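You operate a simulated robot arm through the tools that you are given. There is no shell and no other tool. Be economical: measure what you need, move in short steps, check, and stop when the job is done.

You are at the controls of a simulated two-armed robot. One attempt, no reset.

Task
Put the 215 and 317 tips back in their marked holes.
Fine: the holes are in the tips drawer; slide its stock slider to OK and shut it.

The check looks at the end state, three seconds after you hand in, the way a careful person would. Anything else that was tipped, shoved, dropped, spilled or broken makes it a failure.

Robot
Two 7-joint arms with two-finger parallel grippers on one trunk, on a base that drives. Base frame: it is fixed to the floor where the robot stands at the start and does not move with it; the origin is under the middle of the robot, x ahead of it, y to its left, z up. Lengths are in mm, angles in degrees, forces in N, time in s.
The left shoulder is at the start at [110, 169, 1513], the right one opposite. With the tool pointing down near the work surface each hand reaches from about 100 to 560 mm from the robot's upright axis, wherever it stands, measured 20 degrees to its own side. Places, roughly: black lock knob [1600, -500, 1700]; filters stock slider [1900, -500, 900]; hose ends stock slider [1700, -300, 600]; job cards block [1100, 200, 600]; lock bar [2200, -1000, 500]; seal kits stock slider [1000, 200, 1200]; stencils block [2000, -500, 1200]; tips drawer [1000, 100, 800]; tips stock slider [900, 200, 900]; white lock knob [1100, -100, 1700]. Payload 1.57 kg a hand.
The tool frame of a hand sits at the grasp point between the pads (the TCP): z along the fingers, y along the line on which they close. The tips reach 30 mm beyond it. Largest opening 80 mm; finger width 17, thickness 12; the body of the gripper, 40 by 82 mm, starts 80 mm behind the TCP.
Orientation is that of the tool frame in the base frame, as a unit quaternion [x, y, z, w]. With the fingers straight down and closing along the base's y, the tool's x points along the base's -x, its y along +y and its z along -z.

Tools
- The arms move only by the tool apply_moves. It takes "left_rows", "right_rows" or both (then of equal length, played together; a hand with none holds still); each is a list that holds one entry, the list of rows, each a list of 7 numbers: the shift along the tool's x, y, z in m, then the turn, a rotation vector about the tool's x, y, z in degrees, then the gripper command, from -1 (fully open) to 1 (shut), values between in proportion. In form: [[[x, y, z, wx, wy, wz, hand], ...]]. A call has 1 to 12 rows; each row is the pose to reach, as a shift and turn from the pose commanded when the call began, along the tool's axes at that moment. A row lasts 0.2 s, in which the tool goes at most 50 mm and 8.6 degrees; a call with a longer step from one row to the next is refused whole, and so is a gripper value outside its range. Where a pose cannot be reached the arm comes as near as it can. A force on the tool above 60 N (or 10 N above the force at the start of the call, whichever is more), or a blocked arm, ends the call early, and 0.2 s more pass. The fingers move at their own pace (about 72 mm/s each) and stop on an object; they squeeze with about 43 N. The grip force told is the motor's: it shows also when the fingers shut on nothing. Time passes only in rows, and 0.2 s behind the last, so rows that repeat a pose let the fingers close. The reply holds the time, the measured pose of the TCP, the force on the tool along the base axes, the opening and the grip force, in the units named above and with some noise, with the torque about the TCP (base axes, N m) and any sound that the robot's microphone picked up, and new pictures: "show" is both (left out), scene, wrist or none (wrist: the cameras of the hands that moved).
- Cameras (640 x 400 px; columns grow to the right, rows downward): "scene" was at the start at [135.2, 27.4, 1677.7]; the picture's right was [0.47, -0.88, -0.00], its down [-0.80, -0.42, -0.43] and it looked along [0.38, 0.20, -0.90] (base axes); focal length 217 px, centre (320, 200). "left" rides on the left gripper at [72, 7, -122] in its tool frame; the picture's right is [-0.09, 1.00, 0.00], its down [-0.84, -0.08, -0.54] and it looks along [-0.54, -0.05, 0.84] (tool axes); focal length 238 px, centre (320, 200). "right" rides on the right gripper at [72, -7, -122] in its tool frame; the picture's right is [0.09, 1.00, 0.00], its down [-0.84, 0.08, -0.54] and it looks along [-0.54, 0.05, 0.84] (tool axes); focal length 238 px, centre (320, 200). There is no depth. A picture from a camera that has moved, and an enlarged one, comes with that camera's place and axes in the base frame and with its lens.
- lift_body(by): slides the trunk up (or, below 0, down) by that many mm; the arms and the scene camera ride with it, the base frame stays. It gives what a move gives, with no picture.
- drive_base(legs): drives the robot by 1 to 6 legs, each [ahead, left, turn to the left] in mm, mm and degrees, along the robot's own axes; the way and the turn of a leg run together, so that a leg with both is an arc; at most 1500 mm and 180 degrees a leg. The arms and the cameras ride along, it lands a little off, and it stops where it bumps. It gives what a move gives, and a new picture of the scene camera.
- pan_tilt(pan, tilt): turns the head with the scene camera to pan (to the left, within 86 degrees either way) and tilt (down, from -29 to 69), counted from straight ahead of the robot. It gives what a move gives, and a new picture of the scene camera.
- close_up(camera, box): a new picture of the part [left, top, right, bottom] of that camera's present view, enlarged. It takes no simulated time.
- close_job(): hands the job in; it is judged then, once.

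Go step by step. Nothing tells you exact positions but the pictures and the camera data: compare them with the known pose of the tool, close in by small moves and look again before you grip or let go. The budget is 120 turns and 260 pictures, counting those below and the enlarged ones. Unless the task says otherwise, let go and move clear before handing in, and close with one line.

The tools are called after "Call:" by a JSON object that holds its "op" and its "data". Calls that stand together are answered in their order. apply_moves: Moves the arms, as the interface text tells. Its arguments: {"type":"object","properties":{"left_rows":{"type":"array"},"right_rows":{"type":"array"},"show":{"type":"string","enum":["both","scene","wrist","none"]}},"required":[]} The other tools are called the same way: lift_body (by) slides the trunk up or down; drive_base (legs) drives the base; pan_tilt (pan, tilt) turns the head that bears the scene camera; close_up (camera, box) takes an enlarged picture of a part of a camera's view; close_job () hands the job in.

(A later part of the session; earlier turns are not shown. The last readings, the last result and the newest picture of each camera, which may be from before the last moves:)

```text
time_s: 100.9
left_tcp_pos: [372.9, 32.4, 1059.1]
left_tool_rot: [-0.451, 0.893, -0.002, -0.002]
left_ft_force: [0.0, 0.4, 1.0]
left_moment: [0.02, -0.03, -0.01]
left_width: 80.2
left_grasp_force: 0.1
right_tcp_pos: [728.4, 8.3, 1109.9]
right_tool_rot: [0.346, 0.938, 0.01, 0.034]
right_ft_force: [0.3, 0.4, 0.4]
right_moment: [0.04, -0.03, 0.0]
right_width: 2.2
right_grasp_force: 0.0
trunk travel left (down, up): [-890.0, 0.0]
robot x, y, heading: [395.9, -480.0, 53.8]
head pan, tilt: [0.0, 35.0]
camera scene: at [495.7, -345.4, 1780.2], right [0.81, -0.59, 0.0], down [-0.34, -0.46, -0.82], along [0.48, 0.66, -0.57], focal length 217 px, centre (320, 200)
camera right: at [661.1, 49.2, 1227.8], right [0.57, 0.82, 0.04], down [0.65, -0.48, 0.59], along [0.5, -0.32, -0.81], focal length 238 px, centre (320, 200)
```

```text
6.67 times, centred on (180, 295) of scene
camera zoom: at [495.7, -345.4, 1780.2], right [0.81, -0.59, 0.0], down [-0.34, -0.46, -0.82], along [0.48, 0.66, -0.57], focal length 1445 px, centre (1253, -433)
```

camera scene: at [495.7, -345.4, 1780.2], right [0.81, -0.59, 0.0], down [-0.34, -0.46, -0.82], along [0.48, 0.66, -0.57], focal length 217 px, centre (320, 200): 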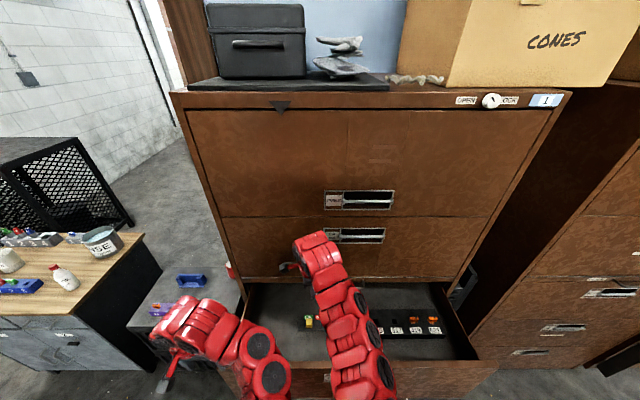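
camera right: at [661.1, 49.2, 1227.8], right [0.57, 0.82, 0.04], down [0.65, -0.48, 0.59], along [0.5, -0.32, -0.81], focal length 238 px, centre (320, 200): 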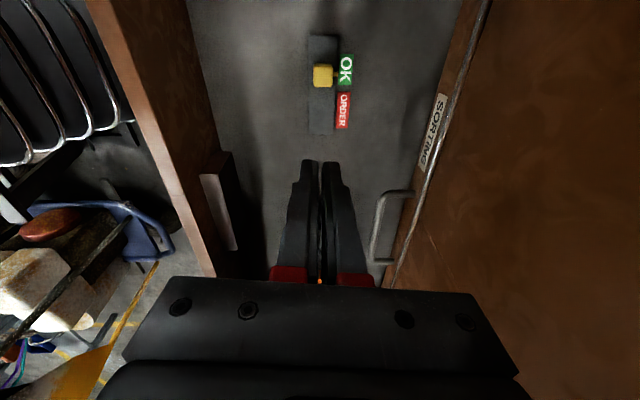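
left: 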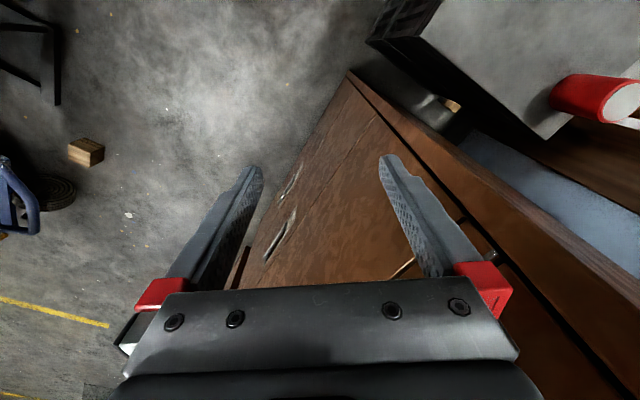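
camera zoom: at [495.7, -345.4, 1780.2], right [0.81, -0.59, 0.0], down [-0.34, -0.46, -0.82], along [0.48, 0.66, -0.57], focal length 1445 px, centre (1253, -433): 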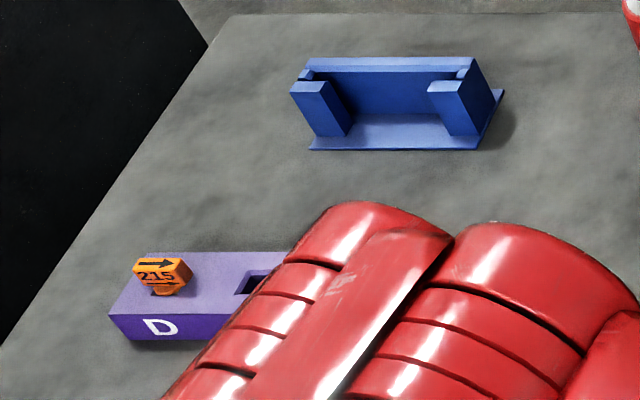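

The tips sit with the same facing as in the drawer (number to me, arrow right), so I keep the heading. Plan: left hand takes 215, right hand takes 317. I drive left along the cabinet, hands above the rim.

Call:
{"op": "drive_base", "data": {"legs": [[-20, 350, 0], [0, 350, -0.3]]}}

Call:
{"op": "close_up", "data": {"camera": "left", "box": [0, 0, 640, 400]}}

Call:
{"op": "close_up", "data": {"camera": "right", "box": [0, 0, 640, 400]}}

```text
time_s: 105.0
left_tcp_pos: [-182.9, 428.8, 1060.1]
left_tool_rot: [-0.443, 0.896, -0.001, -0.002]
left_ft_force: [0.3, -1.3, -0.1]
left_moment: [0.0, 0.01, 0.0]
left_width: 80.0
left_grasp_force: 0.1
right_tcp_pos: [171.3, 398.5, 1109.9]
right_tool_rot: [0.352, 0.936, 0.01, 0.033]
right_ft_force: [-0.2, 0.3, 0.2]
right_moment: [-0.03, -0.01, -0.03]
right_width: 2.0
right_grasp_force: 0.1
trunk travel left (down, up): [-890.0, 0.0]
robot x, y, heading: [-170.7, -79.6, 52.8]
head pan, tilt: [0.0, 35.0]
camera scene: at [-65.9, 48.0, 1780.2], right [0.8, -0.6, 0.0], down [-0.35, -0.46, -0.82], along [0.49, 0.65, -0.57], focal length 217 px, centre (320, 200)
```

scene: 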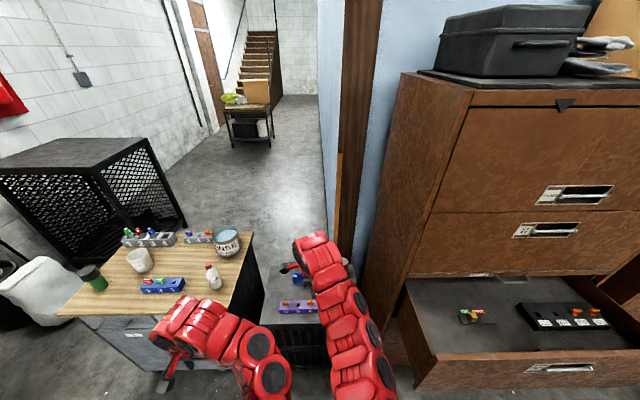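

```text
1.00 times, centred on (320, 200) of left (not enlarged: the box is as wide or as high as the picture)
camera zoom: at [-231.7, 375.1, 1181.5], right [-0.74, 0.68, 0.0], down [0.57, 0.62, 0.54], along [0.37, 0.4, -0.84], focal length 238 px, centre (320, 200)
```

zoom: 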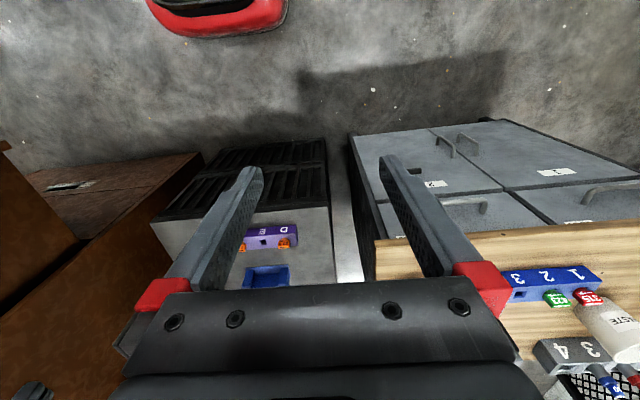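

```text
1.00 times, centred on (320, 200) of right (not enlarged: the box is as wide or as high as the picture)
camera zoom: at [104.9, 440.6, 1227.8], right [0.59, 0.81, 0.04], down [0.64, -0.49, 0.59], along [0.5, -0.32, -0.81], focal length 238 px, centre (320, 200)
```

zoom: 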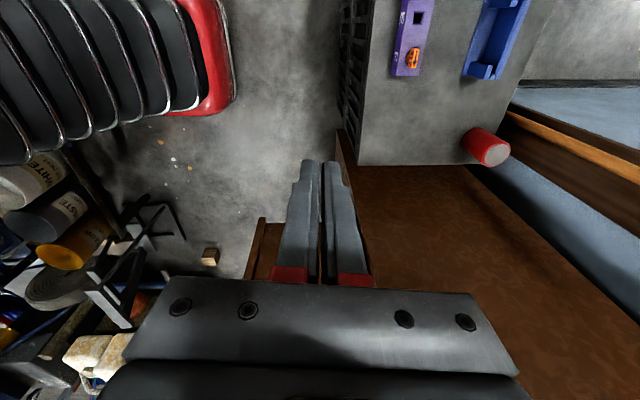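

The block's tips are at 215: f≈624, r≈−253 and 317: f≈622, r≈−128, head z≈677. I bring the left hand inward, the right hand outward, then drive forward.

Call:
{"op": "apply_moves", "data": {"left_rows": [[[0, -0.04, 0, 0, 0, 0, -0.6], [0, -0.08, 0, 0, 0, 0, -0.6], [0, -0.12, 0, 0, 0, 0, -0.6], [0, -0.15, 0, 0, 0, 0, -0.6]]], "right_rows": [[[-0.04, 0, 0, 0, 0, 0, 0.95], [-0.08, 0, 0, 0, 0, 0, 0.95], [-0.12, 0, 0, 0, 0, 0, 0.95], [-0.16, 0, 0, 0, 0, 0, 0.95]]], "show": "none"}}

Call:
{"op": "drive_base", "data": {"legs": [[250, 0, 0.7]]}}

Call:
{"op": "lift_body", "data": {"by": -130}}

Call:
{"op": "close_up", "data": {"camera": "left", "box": [0, 0, 640, 400]}}

```text
time_s: 106.0
left_tcp_pos: [-63.1, 336.4, 1059.6]
left_tool_rot: [-0.445, 0.896, 0.0, -0.004]
left_ft_force: [-0.4, -1.0, -0.5]
left_moment: [0.05, 0.05, -0.02]
left_width: 64.1
left_grasp_force: 0.0
right_tcp_pos: [308.7, 317.9, 1093.7]
right_tool_rot: [0.352, 0.935, 0.009, 0.033]
right_ft_force: [0.6, 0.8, 0.2]
right_moment: [0.03, 0.02, -0.02]
right_width: 2.1
right_grasp_force: 0.1
right hand out of reach, approached as far as the arm can: row 1, 2, 3, 4
trunk travel left (down, up): [-890.0, 0.0]
robot x, y, heading: [-166.3, -83.3, 53.2]
head pan, tilt: [0.0, 35.0]
```

```text
time_s: 107.8
left_tcp_pos: [76.0, 536.7, 1058.1]
left_tool_rot: [-0.45, 0.893, -0.003, -0.001]
left_ft_force: [-0.1, 1.1, 0.2]
left_moment: [-0.02, -0.02, 0.06]
left_width: 64.1
left_grasp_force: 0.1
right_tcp_pos: [448.1, 521.2, 1095.1]
right_tool_rot: [0.346, 0.938, 0.009, 0.033]
right_ft_force: [-0.3, -0.1, 0.4]
right_moment: [0.02, -0.01, 0.0]
right_width: 1.8
right_grasp_force: 0.1
trunk travel left (down, up): [-890.0, 0.0]
robot x, y, heading: [-23.7, 111.5, 53.4]
head pan, tilt: [0.0, 35.0]
camera scene: at [77.9, 245.7, 1780.4], right [0.8, -0.59, 0.0], down [-0.34, -0.46, -0.82], along [0.49, 0.66, -0.57], focal length 217 px, centre (320, 200)
```

scene: 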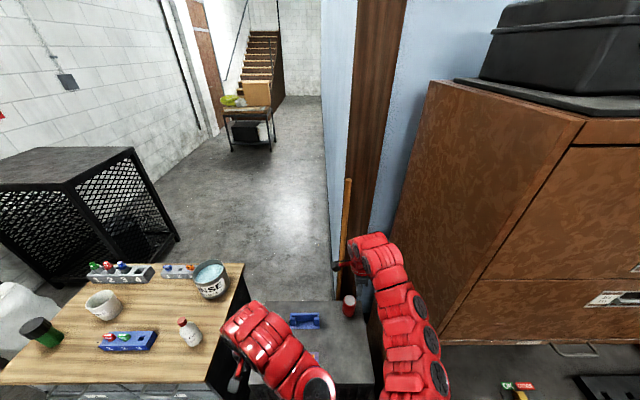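

```text
time_s: 109.4
left_tcp_pos: [75.6, 537.2, 929.9]
left_tool_rot: [-0.45, 0.893, -0.002, -0.002]
left_ft_force: [0.6, -0.5, 0.3]
left_moment: [0.01, 0.01, 0.0]
left_width: 64.0
left_grasp_force: 0.0
right_tcp_pos: [449.4, 520.5, 964.1]
right_tool_rot: [0.346, 0.938, 0.009, 0.034]
right_ft_force: [-0.8, 0.0, -0.2]
right_moment: [-0.04, 0.03, -0.01]
right_width: 2.1
right_grasp_force: 0.1
trunk travel left (down, up): [-760.0, 130.0]
robot x, y, heading: [-21.1, 110.9, 53.7]
head pan, tilt: [0.0, 35.0]
```

```text
1.00 times, centred on (320, 200) of left (not enlarged: the box is as wide or as high as the picture)
camera zoom: at [28.5, 483.3, 1051.6], right [-0.74, 0.67, 0.0], down [0.56, 0.63, 0.54], along [0.36, 0.4, -0.84], focal length 238 px, centre (320, 200)
```

zoom: 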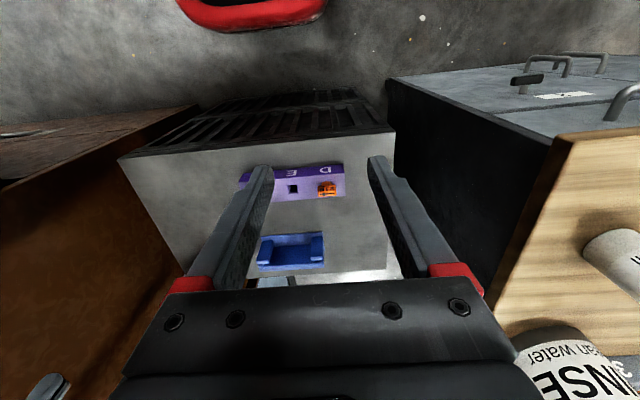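

The left hand is behind and above 215. I move it forward 138 and down to z≈770 in steps, then check.

Call:
{"op": "apply_moves", "data": {"left_rows": [[[-0.04, -0.006, 0.02, 0, 0, 0, -0.5], [-0.08, -0.006, 0.04, 0, 0, 0, -0.5], [-0.115, -0.006, 0.07, 0, 0, 0, -0.5], [-0.138, -0.006, 0.105, 0, 0, 0, -0.5], [-0.138, -0.006, 0.14, 0, 0, 0, -0.5], [-0.138, -0.006, 0.16, 0, 0, 0, -0.5]]], "show": "wrist"}}

```text
time_s: 110.8
left_tcp_pos: [166.4, 646.4, 768.6]
left_tool_rot: [-0.45, 0.893, -0.002, -0.001]
left_ft_force: [0.1, 0.0, -0.2]
left_moment: [0.01, -0.03, 0.0]
left_width: 60.2
left_grasp_force: 0.0
right_tcp_pos: [448.8, 522.2, 963.8]
right_tool_rot: [0.347, 0.937, 0.009, 0.034]
right_ft_force: [-0.2, 0.0, 0.6]
right_moment: [0.04, 0.01, 0.02]
right_width: 1.9
right_grasp_force: 0.1
trunk travel left (down, up): [-760.0, 130.0]
robot x, y, heading: [-23.1, 112.8, 53.7]
head pan, tilt: [0.0, 35.0]
camera left: at [117.3, 592.5, 891.2], right [-0.75, 0.67, 0.0], down [0.56, 0.63, 0.54], along [0.36, 0.4, -0.84], focal length 238 px, centre (320, 200)
```

left: 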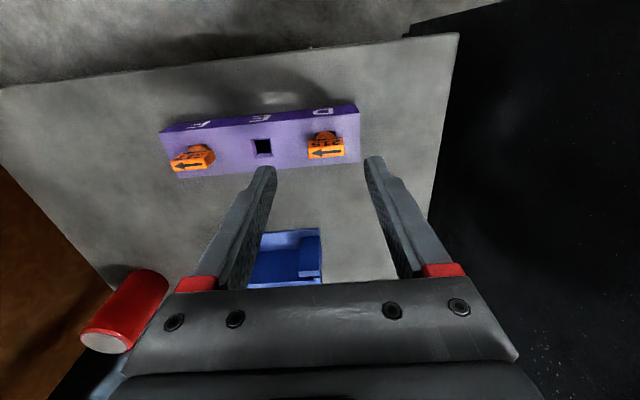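

Good view: 215's top is about 60 mm under the tips and ~9 mm further forward, 6 mm left. I move there with the fingers open and go down partway.

Call:
{"op": "apply_moves", "data": {"left_rows": [[[-0.009, 0.006, 0.03, 0, 0, 0, -0.4], [-0.009, 0.006, 0.055, 0, 0, 0, -0.4], [-0.009, 0.006, 0.07, 0, 0, 0, -0.4]]], "show": "wrist"}}

Call:
{"op": "close_up", "data": {"camera": "left", "box": [224, 80, 416, 200]}}

```text
time_s: 111.6
left_tcp_pos: [164.4, 654.2, 698.2]
left_tool_rot: [-0.45, 0.893, -0.002, -0.003]
left_ft_force: [-0.1, -0.7, -0.2]
left_moment: [-0.05, -0.02, 0.02]
left_width: 55.8
left_grasp_force: 0.0
right_tcp_pos: [448.2, 523.0, 962.6]
right_tool_rot: [0.345, 0.938, 0.009, 0.034]
right_ft_force: [0.9, -0.2, 0.5]
right_moment: [0.01, -0.01, -0.02]
right_width: 2.2
right_grasp_force: 0.0
trunk travel left (down, up): [-760.0, 130.0]
robot x, y, heading: [-21.1, 114.9, 53.7]
head pan, tilt: [0.0, 35.0]
camera left: at [116.6, 600.2, 820.4], right [-0.75, 0.67, 0.0], down [0.56, 0.63, 0.54], along [0.36, 0.4, -0.84], focal length 238 px, centre (320, 200)
```

left: 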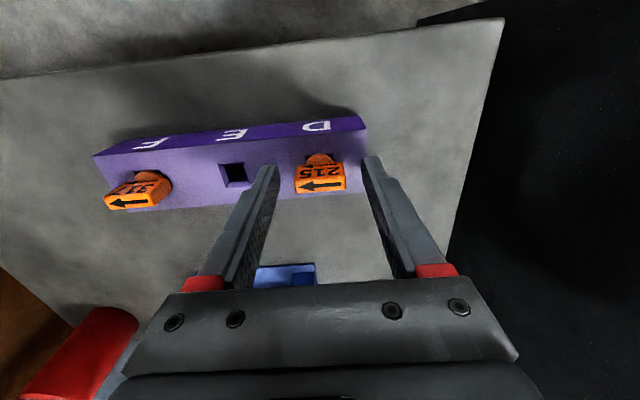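

```text
3.33 times, centred on (320, 140) of left
camera zoom: at [116.6, 600.2, 820.4], right [-0.75, 0.67, 0.0], down [0.56, 0.63, 0.54], along [0.36, 0.4, -0.84], focal length 794 px, centre (320, 400)
```

zoom: 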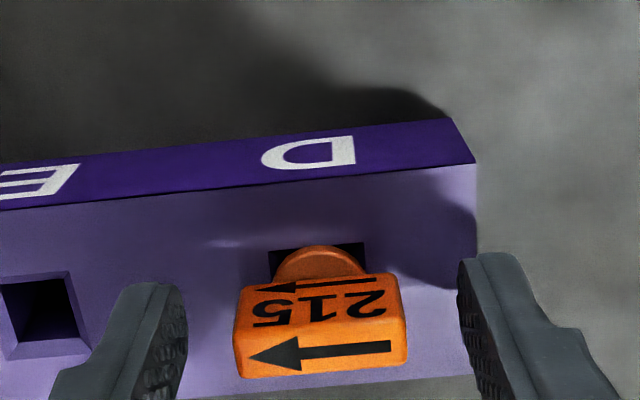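

The flag is centred between the fingers. I go 5 mm forward, 10 mm down, and close.

Call:
{"op": "apply_moves", "data": {"left_rows": [[[-0.005, 0, 0.005, 0, 0, 0, -0.4], [-0.005, 0, 0.01, 0, 0, 0, -0.4], [-0.005, 0, 0.01, 0, 0, 0, 0.1], [-0.005, 0, 0.01, 0, 0, 0, 1], [-0.005, 0, 0.01, 0, 0, 0, 1]]], "show": "wrist"}}

Call:
{"op": "close_up", "data": {"camera": "left", "box": [224, 80, 416, 200]}}

```text
time_s: 112.8
left_tcp_pos: [167.0, 657.5, 689.6]
left_tool_rot: [-0.449, 0.894, -0.001, -0.003]
left_ft_force: [-0.5, 0.9, 0.0]
left_moment: [-0.02, 0.0, 0.04]
left_width: 32.5
left_grasp_force: 40.7
right_tcp_pos: [448.4, 520.7, 963.6]
right_tool_rot: [0.346, 0.937, 0.009, 0.034]
right_ft_force: [0.1, 0.8, 0.2]
right_moment: [-0.05, -0.04, -0.01]
right_width: 1.9
right_grasp_force: 0.0
trunk travel left (down, up): [-760.0, 130.0]
robot x, y, heading: [-20.8, 111.5, 53.6]
head pan, tilt: [0.0, 35.0]
camera left: at [119.1, 603.2, 810.3], right [-0.74, 0.67, 0.0], down [0.56, 0.63, 0.54], along [0.36, 0.4, -0.84], focal length 238 px, centre (320, 200)
```

left: 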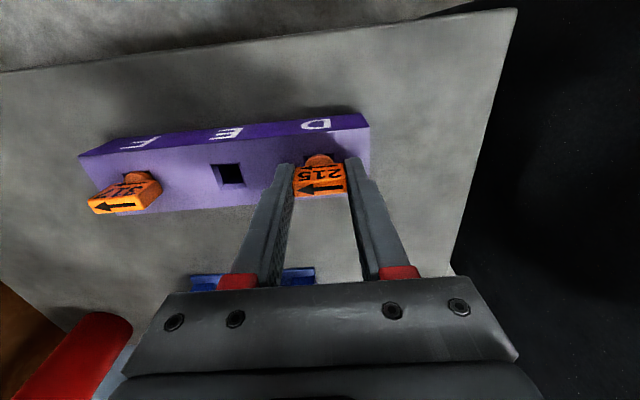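

```text
3.33 times, centred on (320, 140) of left
camera zoom: at [119.1, 603.2, 810.3], right [-0.74, 0.67, 0.0], down [0.56, 0.63, 0.54], along [0.36, 0.4, -0.84], focal length 794 px, centre (320, 400)
```

zoom: 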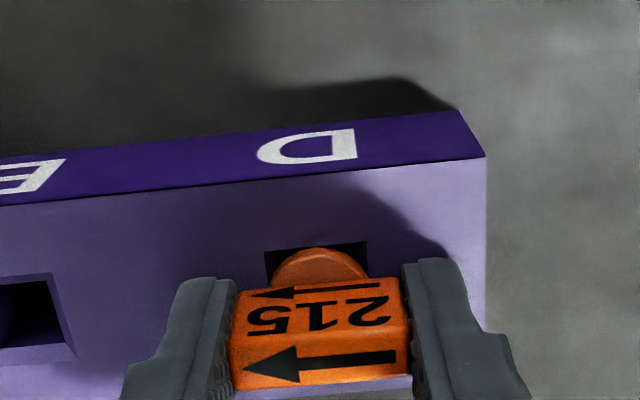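

215 is gripped (32.5 mm). I lift straight up and check.

Call:
{"op": "apply_moves", "data": {"left_rows": [[[0, 0, -0.015, 0, 0, 0, 1], [0, 0, -0.03, 0, 0, 0, 1], [0, 0, -0.06, 0, 0, 0, 1], [0, 0, -0.1, 0, 0, 0, 1], [0, 0, -0.14, 0, 0, 0, 1], [0, 0, -0.16, 0, 0, 0, 1]]], "show": "wrist"}}

```text
time_s: 114.2
left_tcp_pos: [168.6, 658.6, 846.3]
left_tool_rot: [-0.449, 0.893, -0.003, -0.003]
left_ft_force: [0.5, 0.0, -0.1]
left_moment: [0.04, 0.02, 0.03]
left_width: 32.6
left_grasp_force: 41.0
right_tcp_pos: [450.0, 522.1, 964.6]
right_tool_rot: [0.346, 0.938, 0.009, 0.034]
right_ft_force: [-0.1, -0.9, -0.4]
right_moment: [0.01, 0.04, 0.02]
right_width: 2.1
right_grasp_force: 0.2
trunk travel left (down, up): [-760.0, 130.0]
robot x, y, heading: [-22.7, 110.0, 53.6]
head pan, tilt: [0.0, 35.0]
camera left: at [120.4, 604.2, 969.0], right [-0.74, 0.67, 0.0], down [0.56, 0.63, 0.54], along [0.36, 0.4, -0.84], focal length 238 px, centre (320, 200)
```

left: 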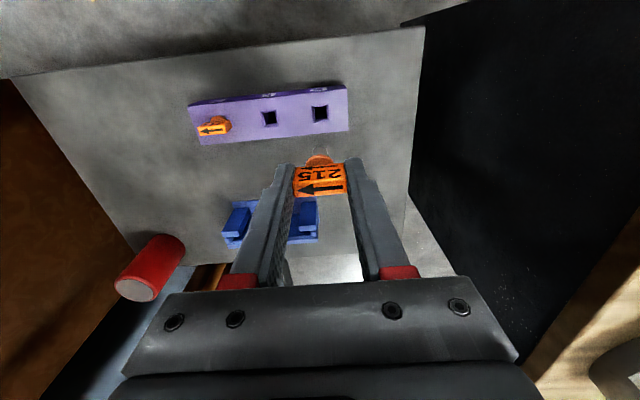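

215 is out and clear. I park the left hand back-left and higher, then shift the base so the right hand can take 317.

Call:
{"op": "apply_moves", "data": {"left_rows": [[[0, 0, -0.04, 0, 0, 0, 1], [0.02, 0, -0.08, 0, 0, 0, 1], [0.05, 0.02, -0.12, 0, 0, 0, 1], [0.08, 0.04, -0.13, 0, 0, 0, 1], [0.11, 0.06, -0.13, 0, 0, 0, 1], [0.14, 0.08, -0.13, 0, 0, 0, 1]]], "show": "none"}}

Call:
{"op": "drive_base", "data": {"legs": [[0, 100, 0]]}}

Call:
{"op": "close_up", "data": {"camera": "right", "box": [0, 0, 640, 400]}}

```text
refused: row 3 steps farther than a row can; nothing moved
```

```text
time_s: 115.3
left_tcp_pos: [87.6, 718.5, 846.2]
left_tool_rot: [-0.45, 0.893, -0.003, -0.001]
left_ft_force: [-0.6, 0.2, 0.1]
left_moment: [0.03, 0.01, -0.02]
left_width: 32.6
left_grasp_force: 40.8
right_tcp_pos: [368.5, 581.6, 964.8]
right_tool_rot: [0.346, 0.938, 0.01, 0.034]
right_ft_force: [0.3, 0.3, 0.4]
right_moment: [-0.01, -0.05, 0.02]
right_width: 1.9
right_grasp_force: 0.0
trunk travel left (down, up): [-760.0, 130.0]
robot x, y, heading: [-106.2, 169.8, 53.7]
head pan, tilt: [0.0, 35.0]
camera scene: at [-2.0, 306.4, 1650.2], right [0.8, -0.59, 0.0], down [-0.34, -0.46, -0.82], along [0.49, 0.66, -0.57], focal length 217 px, centre (320, 200)
```

scene: 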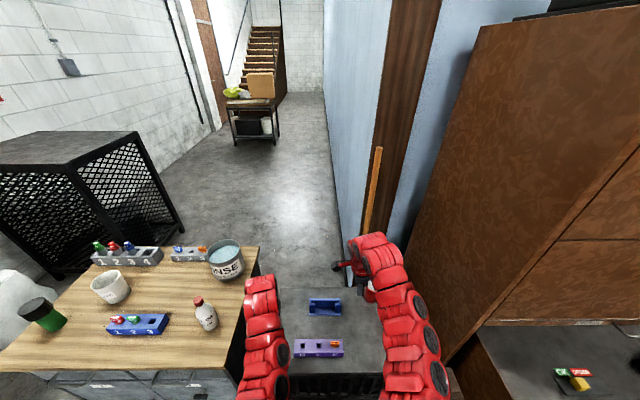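

```text
1.00 times, centred on (320, 200) of right (not enlarged: the box is as wide or as high as the picture)
camera zoom: at [301.2, 622.8, 1082.6], right [0.58, 0.82, 0.03], down [0.65, -0.48, 0.59], along [0.5, -0.32, -0.81], focal length 238 px, centre (320, 200)
```

zoom: 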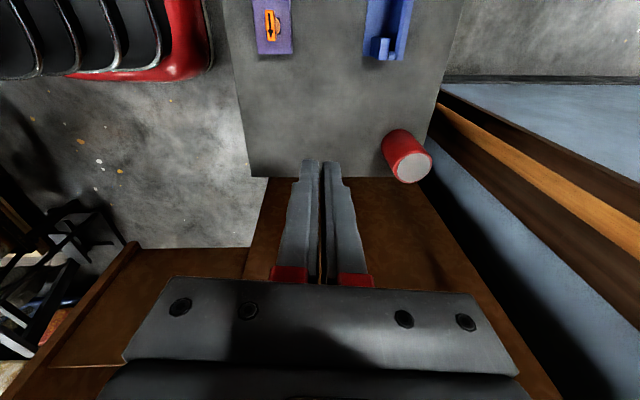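

The park move was refused, so the left hand is still beside the table edge, without contact. I lift and retract it now.

Call:
{"op": "apply_moves", "data": {"left_rows": [[[0, 0, -0.04, 0, 0, 0, 1], [0, 0, -0.08, 0, 0, 0, 1], [0.03, 0, -0.11, 0, 0, 0, 1], [0.07, 0, -0.12, 0, 0, 0, 1], [0.11, 0.01, -0.12, 0, 0, 0, 1], [0.15, 0.03, -0.12, 0, 0, 0, 1], [0.17, 0.05, -0.12, 0, 0, 0, 1]]], "show": "scene"}}

```text
time_s: 116.9
left_tcp_pos: [-43.6, 630.9, 972.7]
left_tool_rot: [-0.449, 0.894, 0.001, -0.004]
left_ft_force: [0.5, -0.1, -1.1]
left_moment: [-0.04, -0.06, 0.02]
left_width: 32.4
left_grasp_force: 40.9
left hand out of reach, approached as far as the arm can: row 3, 4, 5, 7
right_tcp_pos: [368.5, 582.8, 964.0]
right_tool_rot: [0.346, 0.937, 0.009, 0.034]
right_ft_force: [-0.5, -0.5, 0.1]
right_moment: [0.02, 0.02, -0.07]
right_width: 2.0
right_grasp_force: 0.3
trunk travel left (down, up): [-760.0, 130.0]
robot x, y, heading: [-103.4, 170.3, 53.9]
head pan, tilt: [0.0, 35.0]
camera scene: at [-1.8, 308.2, 1650.0], right [0.8, -0.59, 0.0], down [-0.34, -0.46, -0.82], along [0.49, 0.66, -0.57], focal length 217 px, centre (320, 200)
```

scene: 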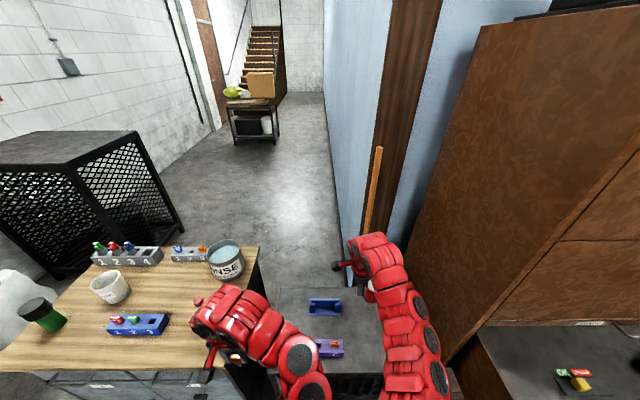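

The left hand is clear of the table items. Now the right hand goes over 317 (r≈−126, f≈627).

Call:
{"op": "apply_moves", "data": {"right_rows": [[[0.02, -0.015, 0.03, 0, 0, 0, 0.5], [0.04, -0.03, 0.06, 0, 0, 0, 0.2], [0.06, -0.045, 0.09, 0, 0, 0, 0], [0.075, -0.06, 0.12, 0, 0, 0, 0], [0.075, -0.061, 0.155, 0, 0, 0, 0], [0.075, -0.061, 0.19, 0, 0, 0, 0]]], "show": "both"}}

```text
time_s: 118.3
left_tcp_pos: [-44.0, 632.4, 972.9]
left_tool_rot: [-0.449, 0.894, 0.0, -0.003]
left_ft_force: [0.0, 0.3, 0.0]
left_moment: [-0.01, -0.01, -0.02]
left_width: 32.7
left_grasp_force: 40.7
right_tcp_pos: [284.0, 584.1, 765.9]
right_tool_rot: [0.346, 0.938, 0.007, 0.034]
right_ft_force: [-0.1, 0.5, 0.4]
right_moment: [-0.01, -0.01, -0.03]
right_width: 39.9
right_grasp_force: 0.1
trunk travel left (down, up): [-760.0, 130.0]
robot x, y, heading: [-103.9, 173.0, 53.4]
head pan, tilt: [0.0, 35.0]
camera scene: at [-3.4, 307.9, 1650.1], right [0.8, -0.59, 0.0], down [-0.34, -0.46, -0.82], along [0.49, 0.66, -0.57], focal length 217 px, centre (320, 200)
camera right: at [216.9, 625.5, 884.6], right [0.58, 0.82, 0.03], down [0.65, -0.48, 0.59], along [0.5, -0.32, -0.8], focal length 238 px, centre (320, 200)
```

scene: 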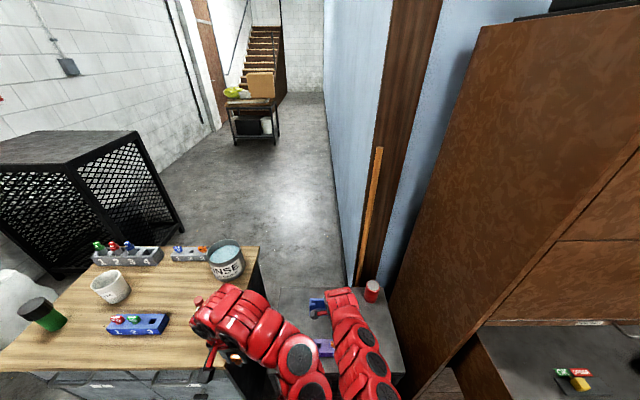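
right: 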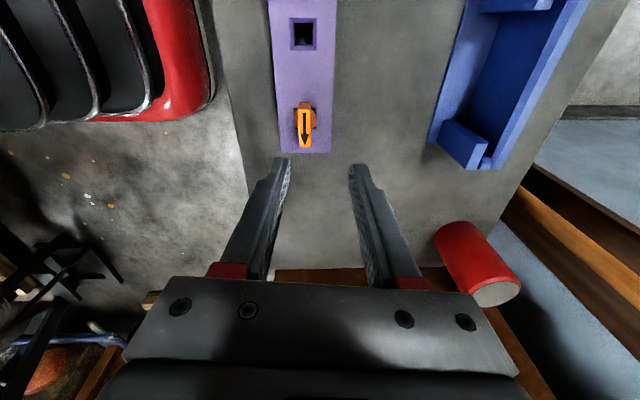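

317 is nearly below; I shift 8 mm left and 12 mm back and descend partway.

Call:
{"op": "apply_moves", "data": {"right_rows": [[[0.008, -0.012, 0.02, 0, 0, 0, 0], [0.008, -0.012, 0.04, 0, 0, 0, 0], [0.008, -0.012, 0.05, 0, 0, 0, 0]]], "show": "wrist"}}

Call:
{"op": "close_up", "data": {"camera": "right", "box": [224, 80, 416, 200]}}

```text
time_s: 119.1
left_tcp_pos: [-44.4, 630.7, 973.1]
left_tool_rot: [-0.45, 0.893, 0.0, -0.002]
left_ft_force: [0.5, 0.2, -0.6]
left_moment: [0.01, 0.01, -0.02]
left_width: 32.3
left_grasp_force: 40.9
right_tcp_pos: [273.6, 578.6, 716.2]
right_tool_rot: [0.345, 0.938, 0.009, 0.033]
right_ft_force: [-0.1, -1.2, 0.5]
right_moment: [0.02, -0.01, -0.01]
right_width: 39.9
right_grasp_force: 0.1
trunk travel left (down, up): [-760.0, 130.0]
robot x, y, heading: [-104.0, 172.7, 53.7]
head pan, tilt: [0.0, 35.0]
camera right: at [206.7, 620.5, 834.3], right [0.57, 0.82, 0.03], down [0.65, -0.48, 0.59], along [0.5, -0.32, -0.8], focal length 238 px, centre (320, 200)
```

right: 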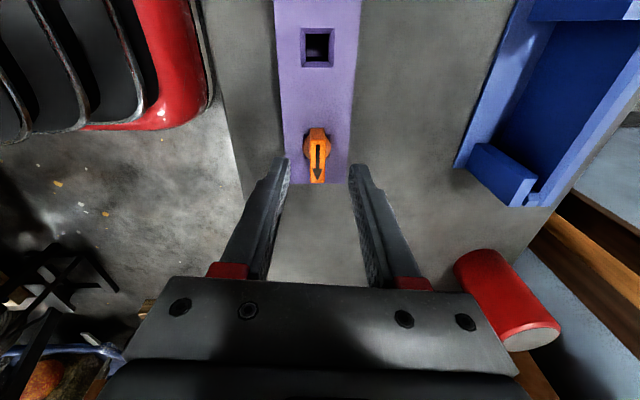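

```text
3.33 times, centred on (320, 140) of right
camera zoom: at [206.7, 620.5, 834.3], right [0.57, 0.82, 0.03], down [0.65, -0.48, 0.59], along [0.5, -0.32, -0.8], focal length 794 px, centre (320, 400)
```

zoom: 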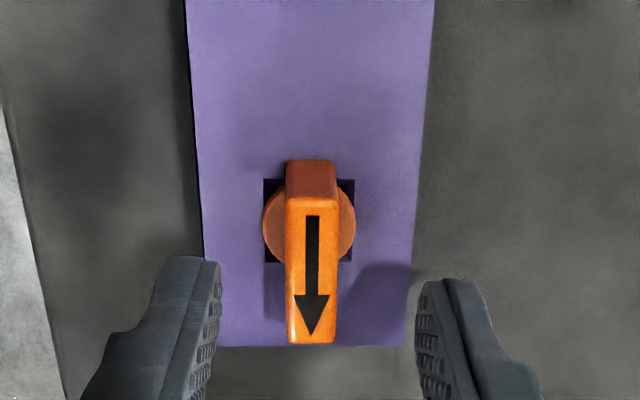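

317 is centred across the fingers. I go down 26 mm with 6 mm left, and close.

Call:
{"op": "apply_moves", "data": {"right_rows": [[[0.006, -0.001, 0.013, 0, 0, 0, 0.1], [0.006, -0.001, 0.026, 0, 0, 0, 0.2], [0.006, -0.001, 0.026, 0, 0, 0, 0.5], [0.006, -0.001, 0.026, 0, 0, 0, 1], [0.006, -0.001, 0.026, 0, 0, 0, 1]]], "show": "wrist"}}

Call:
{"op": "close_up", "data": {"camera": "right", "box": [224, 80, 416, 200]}}

```text
time_s: 120.3
left_tcp_pos: [-43.3, 629.8, 973.4]
left_tool_rot: [-0.449, 0.893, 0.0, -0.003]
left_ft_force: [0.1, -0.4, -0.3]
left_moment: [-0.05, 0.03, 0.01]
left_width: 32.6
left_grasp_force: 40.8
right_tcp_pos: [271.8, 581.3, 690.4]
right_tool_rot: [0.347, 0.937, 0.009, 0.035]
right_ft_force: [-2.2, -4.9, -0.7]
right_moment: [-0.18, 0.1, 0.03]
right_width: 19.2
right_grasp_force: 33.3
trunk travel left (down, up): [-760.0, 130.0]
robot x, y, heading: [-105.8, 172.5, 53.7]
head pan, tilt: [0.0, 35.0]
camera right: at [204.6, 622.0, 808.8], right [0.58, 0.82, 0.03], down [0.65, -0.48, 0.59], along [0.5, -0.32, -0.81], focal length 238 px, centre (320, 200)
```

right: 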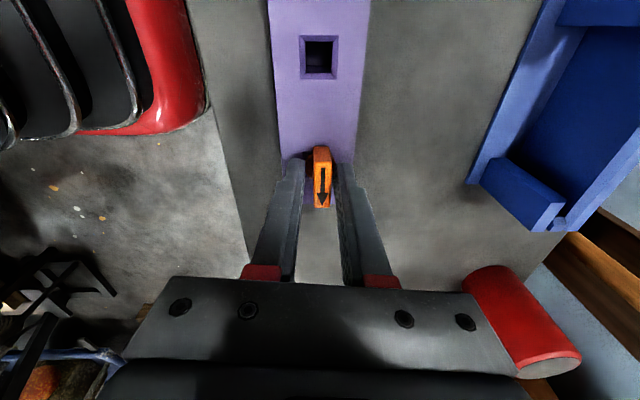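

```text
3.33 times, centred on (320, 140) of right
camera zoom: at [204.6, 622.0, 808.8], right [0.58, 0.82, 0.03], down [0.65, -0.48, 0.59], along [0.5, -0.32, -0.81], focal length 794 px, centre (320, 400)
```

zoom: 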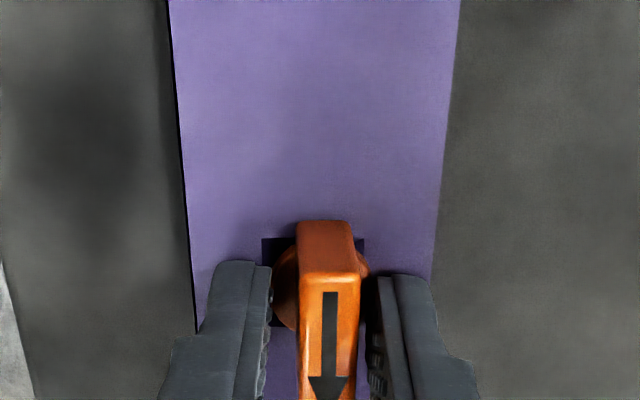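

The fingers closed on the round collar (19 mm). A flat grip on the flag holds orientation better, so I reopen, rise 11 mm and close again.

Call:
{"op": "apply_moves", "data": {"right_rows": [[[0, 0, 0, 0, 0, 0, 0.2], [0, 0.001, -0.006, 0, 0, 0, 0.2], [0, 0.001, -0.011, 0, 0, 0, 0.2], [0, 0.001, -0.011, 0, 0, 0, 0.6], [0, 0.001, -0.011, 0, 0, 0, 1], [0, 0.001, -0.011, 0, 0, 0, 1]]], "show": "none"}}

Call:
{"op": "close_up", "data": {"camera": "right", "box": [224, 80, 416, 200]}}

```text
time_s: 121.7
left_tcp_pos: [-42.7, 629.9, 972.9]
left_tool_rot: [-0.449, 0.894, 0.0, -0.003]
left_ft_force: [-0.7, 0.2, -0.1]
left_moment: [0.01, 0.02, 0.01]
left_width: 32.4
left_grasp_force: 40.5
right_tcp_pos: [271.8, 579.8, 701.8]
right_tool_rot: [0.346, 0.937, 0.008, 0.033]
right_ft_force: [-3.4, -4.6, -1.3]
right_moment: [-0.31, 0.23, 0.0]
right_width: 9.6
right_grasp_force: 28.6
trunk travel left (down, up): [-760.0, 130.0]
robot x, y, heading: [-100.1, 172.2, 54.0]
head pan, tilt: [0.0, 35.0]
```

```text
3.33 times, centred on (320, 140) of right
camera zoom: at [204.9, 621.4, 820.3], right [0.58, 0.82, 0.03], down [0.65, -0.48, 0.59], along [0.5, -0.32, -0.81], focal length 794 px, centre (320, 400)
```

zoom: 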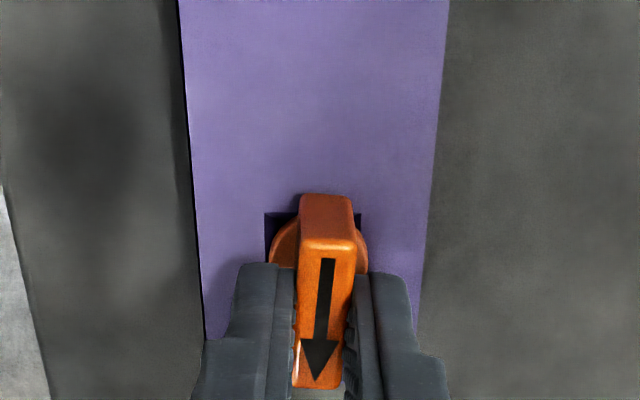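

Now it grips the flag flat (9.6 mm). Lifting straight up.

Call:
{"op": "apply_moves", "data": {"right_rows": [[[0, 0, -0.012, 0, 0, 0, 1], [0, 0, -0.025, 0, 0, 0, 1], [0, 0, -0.045, 0, 0, 0, 1], [0, 0, -0.08, 0, 0, 0, 1], [0, 0, -0.12, 0, 0, 0, 1], [0, 0, -0.16, 0, 0, 0, 1], [0, 0, -0.2, 0, 0, 0, 1], [0, 0, -0.24, 0, 0, 0, 1]]], "show": "wrist"}}

```text
time_s: 123.7
left_tcp_pos: [-58.2, 636.9, 974.1]
left_tool_rot: [-0.475, 0.88, 0.0, -0.002]
left_ft_force: [0.5, -0.5, -1.1]
left_moment: [-0.02, -0.02, 0.0]
left_width: 32.6
left_grasp_force: 40.8
right_tcp_pos: [386.2, 521.6, 844.4]
right_tool_rot: [0.359, 0.914, -0.078, 0.174]
right_ft_force: [-0.5, 0.5, 0.0]
right_moment: [-0.02, -0.04, 0.04]
right_width: 9.8
right_grasp_force: 28.1
right hand out of reach, approached as far as the arm can: row 5, 6, 7, 8
trunk travel left (down, up): [-760.0, 130.0]
robot x, y, heading: [-103.4, 171.6, 53.3]
head pan, tilt: [0.0, 35.0]
stopped in row 8 (right hand): the arm was blocked; the commanded pose is now the measured one
camera right: at [301.9, 592.6, 930.8], right [0.62, 0.79, -0.05], down [0.48, -0.32, 0.81], along [0.62, -0.53, -0.58], focal length 238 px, centre (320, 200)
```

right: 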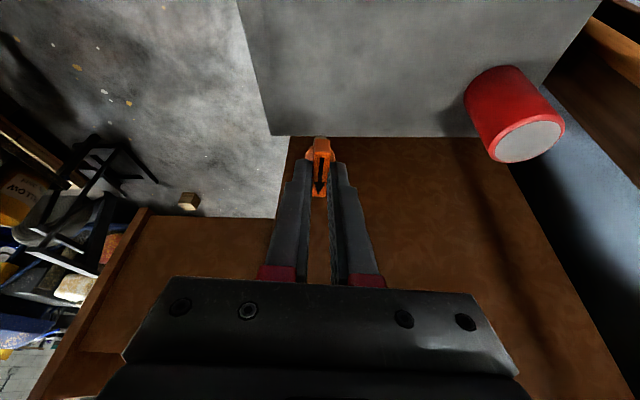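

The arms touched each other and the right hand veered, but both tips are still held. I back the base off to get open space, then raise the trunk.

Call:
{"op": "drive_base", "data": {"legs": [[-200, 0, 0]]}}

Call:
{"op": "lift_body", "data": {"by": 130}}

Call:
{"op": "close_up", "data": {"camera": "right", "box": [0, 0, 640, 400]}}

```text
time_s: 125.3
left_tcp_pos: [-176.0, 474.7, 973.5]
left_tool_rot: [-0.47, 0.883, 0.0, -0.002]
left_ft_force: [0.3, 0.2, 0.5]
left_moment: [0.0, 0.01, 0.02]
left_width: 32.4
left_grasp_force: 41.2
right_tcp_pos: [268.8, 355.0, 842.7]
right_tool_rot: [0.363, 0.912, -0.079, 0.173]
right_ft_force: [-0.2, -0.6, 0.6]
right_moment: [0.0, 0.01, 0.01]
right_width: 9.7
right_grasp_force: 28.4
trunk travel left (down, up): [-760.0, 130.0]
robot x, y, heading: [-223.2, 9.1, 53.2]
head pan, tilt: [0.0, 35.0]
camera scene: at [-121.6, 143.4, 1650.2], right [0.8, -0.6, 0.0], down [-0.34, -0.46, -0.82], along [0.49, 0.66, -0.57], focal length 217 px, centre (320, 200)
```

scene: 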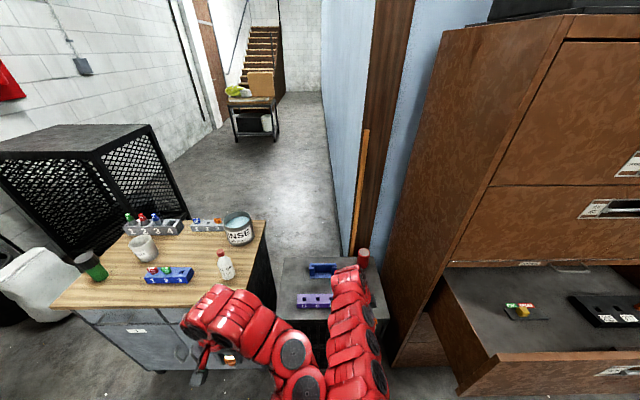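

```text
time_s: 126.9
left_tcp_pos: [-176.2, 473.5, 1103.3]
left_tool_rot: [-0.472, 0.882, 0.0, -0.002]
left_ft_force: [0.3, -0.2, -0.1]
left_moment: [-0.04, -0.02, -0.04]
left_width: 32.5
left_grasp_force: 40.9
right_tcp_pos: [268.4, 355.2, 972.8]
right_tool_rot: [0.362, 0.913, -0.079, 0.173]
right_ft_force: [0.1, -1.1, -1.2]
right_moment: [-0.03, 0.01, 0.0]
right_width: 9.7
right_grasp_force: 27.6
trunk travel left (down, up): [-890.0, 0.0]
robot x, y, heading: [-221.9, 9.0, 53.1]
head pan, tilt: [0.0, 35.0]
```

```text
1.00 times, centred on (320, 200) of right (not enlarged: the box is as wide or as high as the picture)
camera zoom: at [184.1, 427.6, 1060.8], right [0.62, 0.78, -0.05], down [0.48, -0.33, 0.81], along [0.62, -0.53, -0.58], focal length 238 px, centre (320, 200)
```

zoom: 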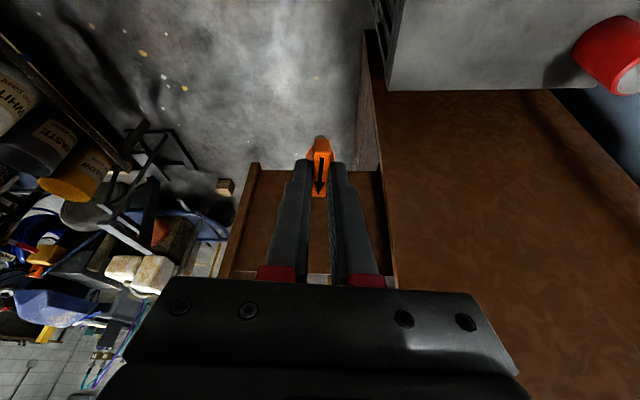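

Block and table items look undisturbed. I straighten both hands and raise the right one above the drawer rim.

Call:
{"op": "apply_moves", "data": {"right_rows": [[[-0.01, 0, -0.025, -1.2, 4.6, -1.5, 1], [-0.02, -0.001, -0.05, -2.3, 9.2, -3.1, 1], [-0.03, -0.001, -0.075, -3.5, 13.8, -4.6, 1], [-0.036, -0.002, -0.095, -4.6, 18.4, -6.2, 1], [-0.041, -0.002, -0.105, -4.6, 18.4, -6.2, 1]]], "left_rows": [[[0, 0, 0, 0, 0, 1, 1], [0, 0, 0, 0, 0, 2, 1], [0, 0, 0, 0, 0, 3, 1], [0, 0, 0, 0, 0, 3, 1], [0, 0, 0, 0, 0, 3, 1]]], "show": "both"}}

```text
time_s: 128.1
left_tcp_pos: [-174.8, 475.7, 1104.2]
left_tool_rot: [-0.448, 0.894, 0.0, -0.002]
left_ft_force: [0.1, 0.1, -0.9]
left_moment: [-0.01, -0.01, 0.04]
left_width: 32.8
left_grasp_force: 40.7
right_tcp_pos: [303.5, 400.9, 1014.7]
right_tool_rot: [0.312, 0.949, 0.008, 0.034]
right_ft_force: [0.3, 0.6, 0.1]
right_moment: [-0.03, 0.02, 0.01]
right_width: 9.7
right_grasp_force: 28.0
right hand out of reach, approached as far as the arm can: row 1, 2, 3, 4, 5
trunk travel left (down, up): [-890.0, 0.0]
robot x, y, heading: [-223.4, 9.5, 52.9]
head pan, tilt: [0.0, 35.0]
camera scene: at [-120.9, 142.6, 1780.2], right [0.8, -0.6, 0.0], down [-0.34, -0.46, -0.82], along [0.49, 0.66, -0.57], focal length 217 px, centre (320, 200)
camera right: at [233.2, 437.7, 1133.3], right [0.52, 0.86, 0.03], down [0.68, -0.43, 0.59], along [0.52, -0.29, -0.8], focal length 238 px, centre (320, 200)
camera left: at [-223.3, 420.7, 1225.4], right [-0.74, 0.67, 0.0], down [0.57, 0.62, 0.54], along [0.36, 0.4, -0.84], focal length 238 px, centre (320, 200)
```

scene: 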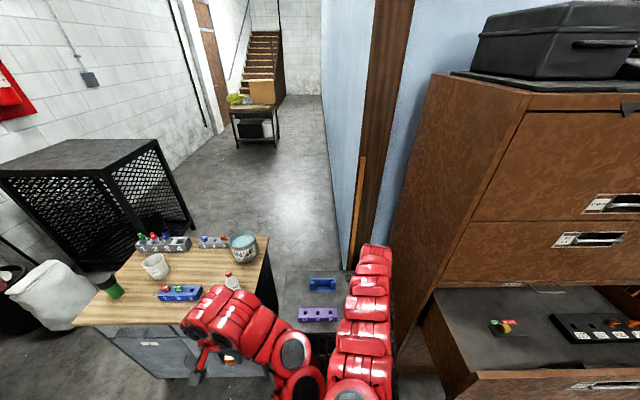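
right: 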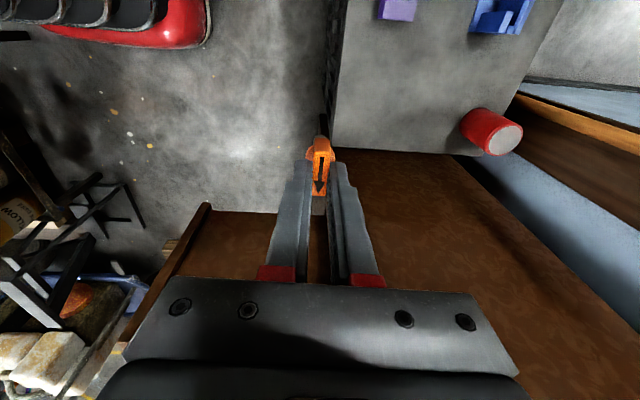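
left: 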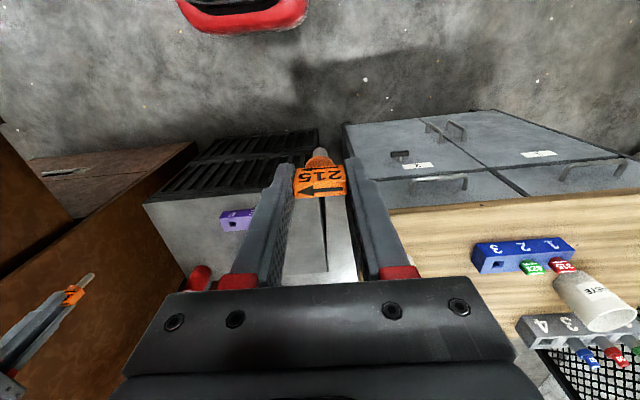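

The straight shanks are visible below both flags. The right hand still needs to rise to clear the rim.

Call:
{"op": "apply_moves", "data": {"right_rows": [[[0, 0, -0.03, 0, 0, 0, 1], [0, 0.0, -0.06, 0, 0, 0, 1], [0, 0.0, -0.09, 0, 0, 0, 1], [0, 0.0, -0.105, 0, 0, 0, 1]]], "show": "none"}}

```text
time_s: 129.1
left_tcp_pos: [-176.1, 474.4, 1104.2]
left_tool_rot: [-0.449, 0.894, 0.001, -0.003]
left_ft_force: [1.1, -0.1, -0.4]
left_moment: [0.01, -0.01, -0.03]
left_width: 32.4
left_grasp_force: 40.6
right_tcp_pos: [311.5, 403.0, 1026.7]
right_tool_rot: [0.313, 0.949, 0.009, 0.035]
right_ft_force: [-0.2, 1.2, -0.8]
right_moment: [0.03, 0.01, 0.01]
right_width: 9.9
right_grasp_force: 27.7
right hand out of reach, approached as far as the arm can: row 1, 2, 3, 4
trunk travel left (down, up): [-890.0, 0.0]
robot x, y, heading: [-223.7, 6.6, 53.2]
head pan, tilt: [0.0, 35.0]
```

Call:
{"op": "apply_moves", "data": {"right_rows": [[[0.02, 0.01, -0.02, 0, 0, 0, 1], [0.04, 0.02, -0.04, 0, 0, 0, 1], [0.06, 0.03, -0.06, 0, 0, 0, 1], [0.07, 0.04, -0.09, 0, 0, 0, 1], [0.07, 0.04, -0.1, 0, 0, 0, 1]]], "show": "scene"}}

```text
time_s: 130.3
left_tcp_pos: [-174.3, 476.4, 1103.2]
left_tool_rot: [-0.448, 0.894, 0.001, -0.002]
left_ft_force: [0.3, 0.4, -0.1]
left_moment: [0.02, 0.01, 0.01]
left_width: 32.4
left_grasp_force: 41.0
right_tcp_pos: [262.8, 472.2, 1121.8]
right_tool_rot: [0.314, 0.949, 0.008, 0.035]
right_ft_force: [0.3, -0.1, -0.7]
right_moment: [0.0, 0.03, 0.02]
right_width: 9.7
right_grasp_force: 28.1
trunk travel left (down, up): [-890.0, 0.0]
robot x, y, heading: [-224.0, 14.6, 53.1]
head pan, tilt: [0.0, 35.0]
camera scene: at [-121.5, 143.0, 1780.2], right [0.8, -0.6, 0.0], down [-0.34, -0.46, -0.82], along [0.49, 0.66, -0.57], focal length 217 px, centre (320, 200)
```

scene: 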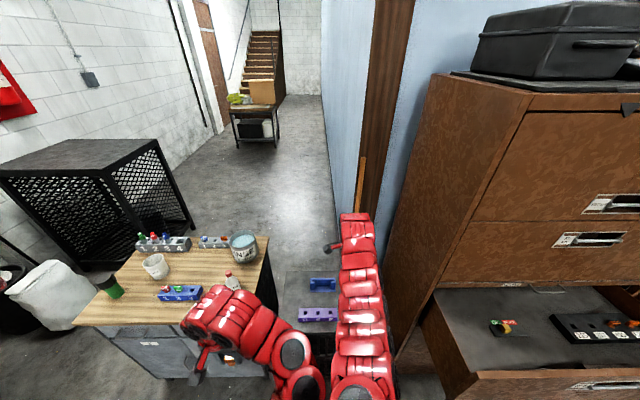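

Both tips are now safely above rim height. I drive back a little and then right along the cabinet to the drawer.

Call:
{"op": "drive_base", "data": {"legs": [[-85, 0, 0.2], [0, -480, 0.2], [0, -400, 0.2]]}}

Call:
{"op": "close_up", "data": {"camera": "right", "box": [0, 0, 640, 400]}}

```text
time_s: 135.9
left_tcp_pos: [477.0, -109.6, 1102.8]
left_tool_rot: [-0.453, 0.891, 0.0, -0.002]
left_ft_force: [1.4, 0.1, -0.2]
left_moment: [-0.01, 0.02, -0.01]
left_width: 32.7
left_grasp_force: 41.0
right_tcp_pos: [915.5, -110.2, 1121.9]
right_tool_rot: [0.309, 0.95, 0.008, 0.035]
right_ft_force: [1.1, 0.4, -1.2]
right_moment: [0.0, -0.02, 0.0]
right_width: 9.7
right_grasp_force: 28.0
trunk travel left (down, up): [-890.0, 0.0]
robot x, y, heading: [431.3, -575.4, 53.6]
head pan, tilt: [0.0, 35.0]
camera scene: at [533.0, -440.8, 1780.2], right [0.81, -0.59, 0.0], down [-0.34, -0.46, -0.82], along [0.49, 0.66, -0.57], focal length 217 px, centre (320, 200)
```

scene: 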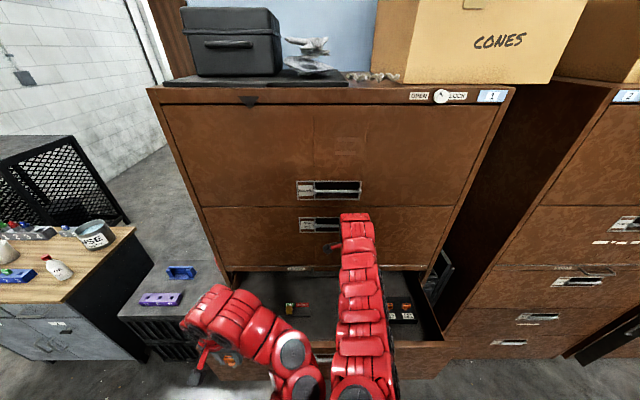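

```text
1.00 times, centred on (320, 200) of right (not enlarged: the box is as wide or as high as the picture)
camera zoom: at [844.1, -72.0, 1239.4], right [0.51, 0.86, 0.03], down [0.68, -0.43, 0.6], along [0.53, -0.28, -0.8], focal length 238 px, centre (320, 200)
```

zoom: 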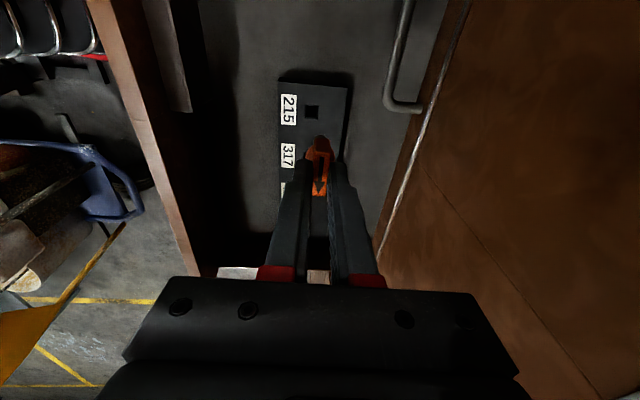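

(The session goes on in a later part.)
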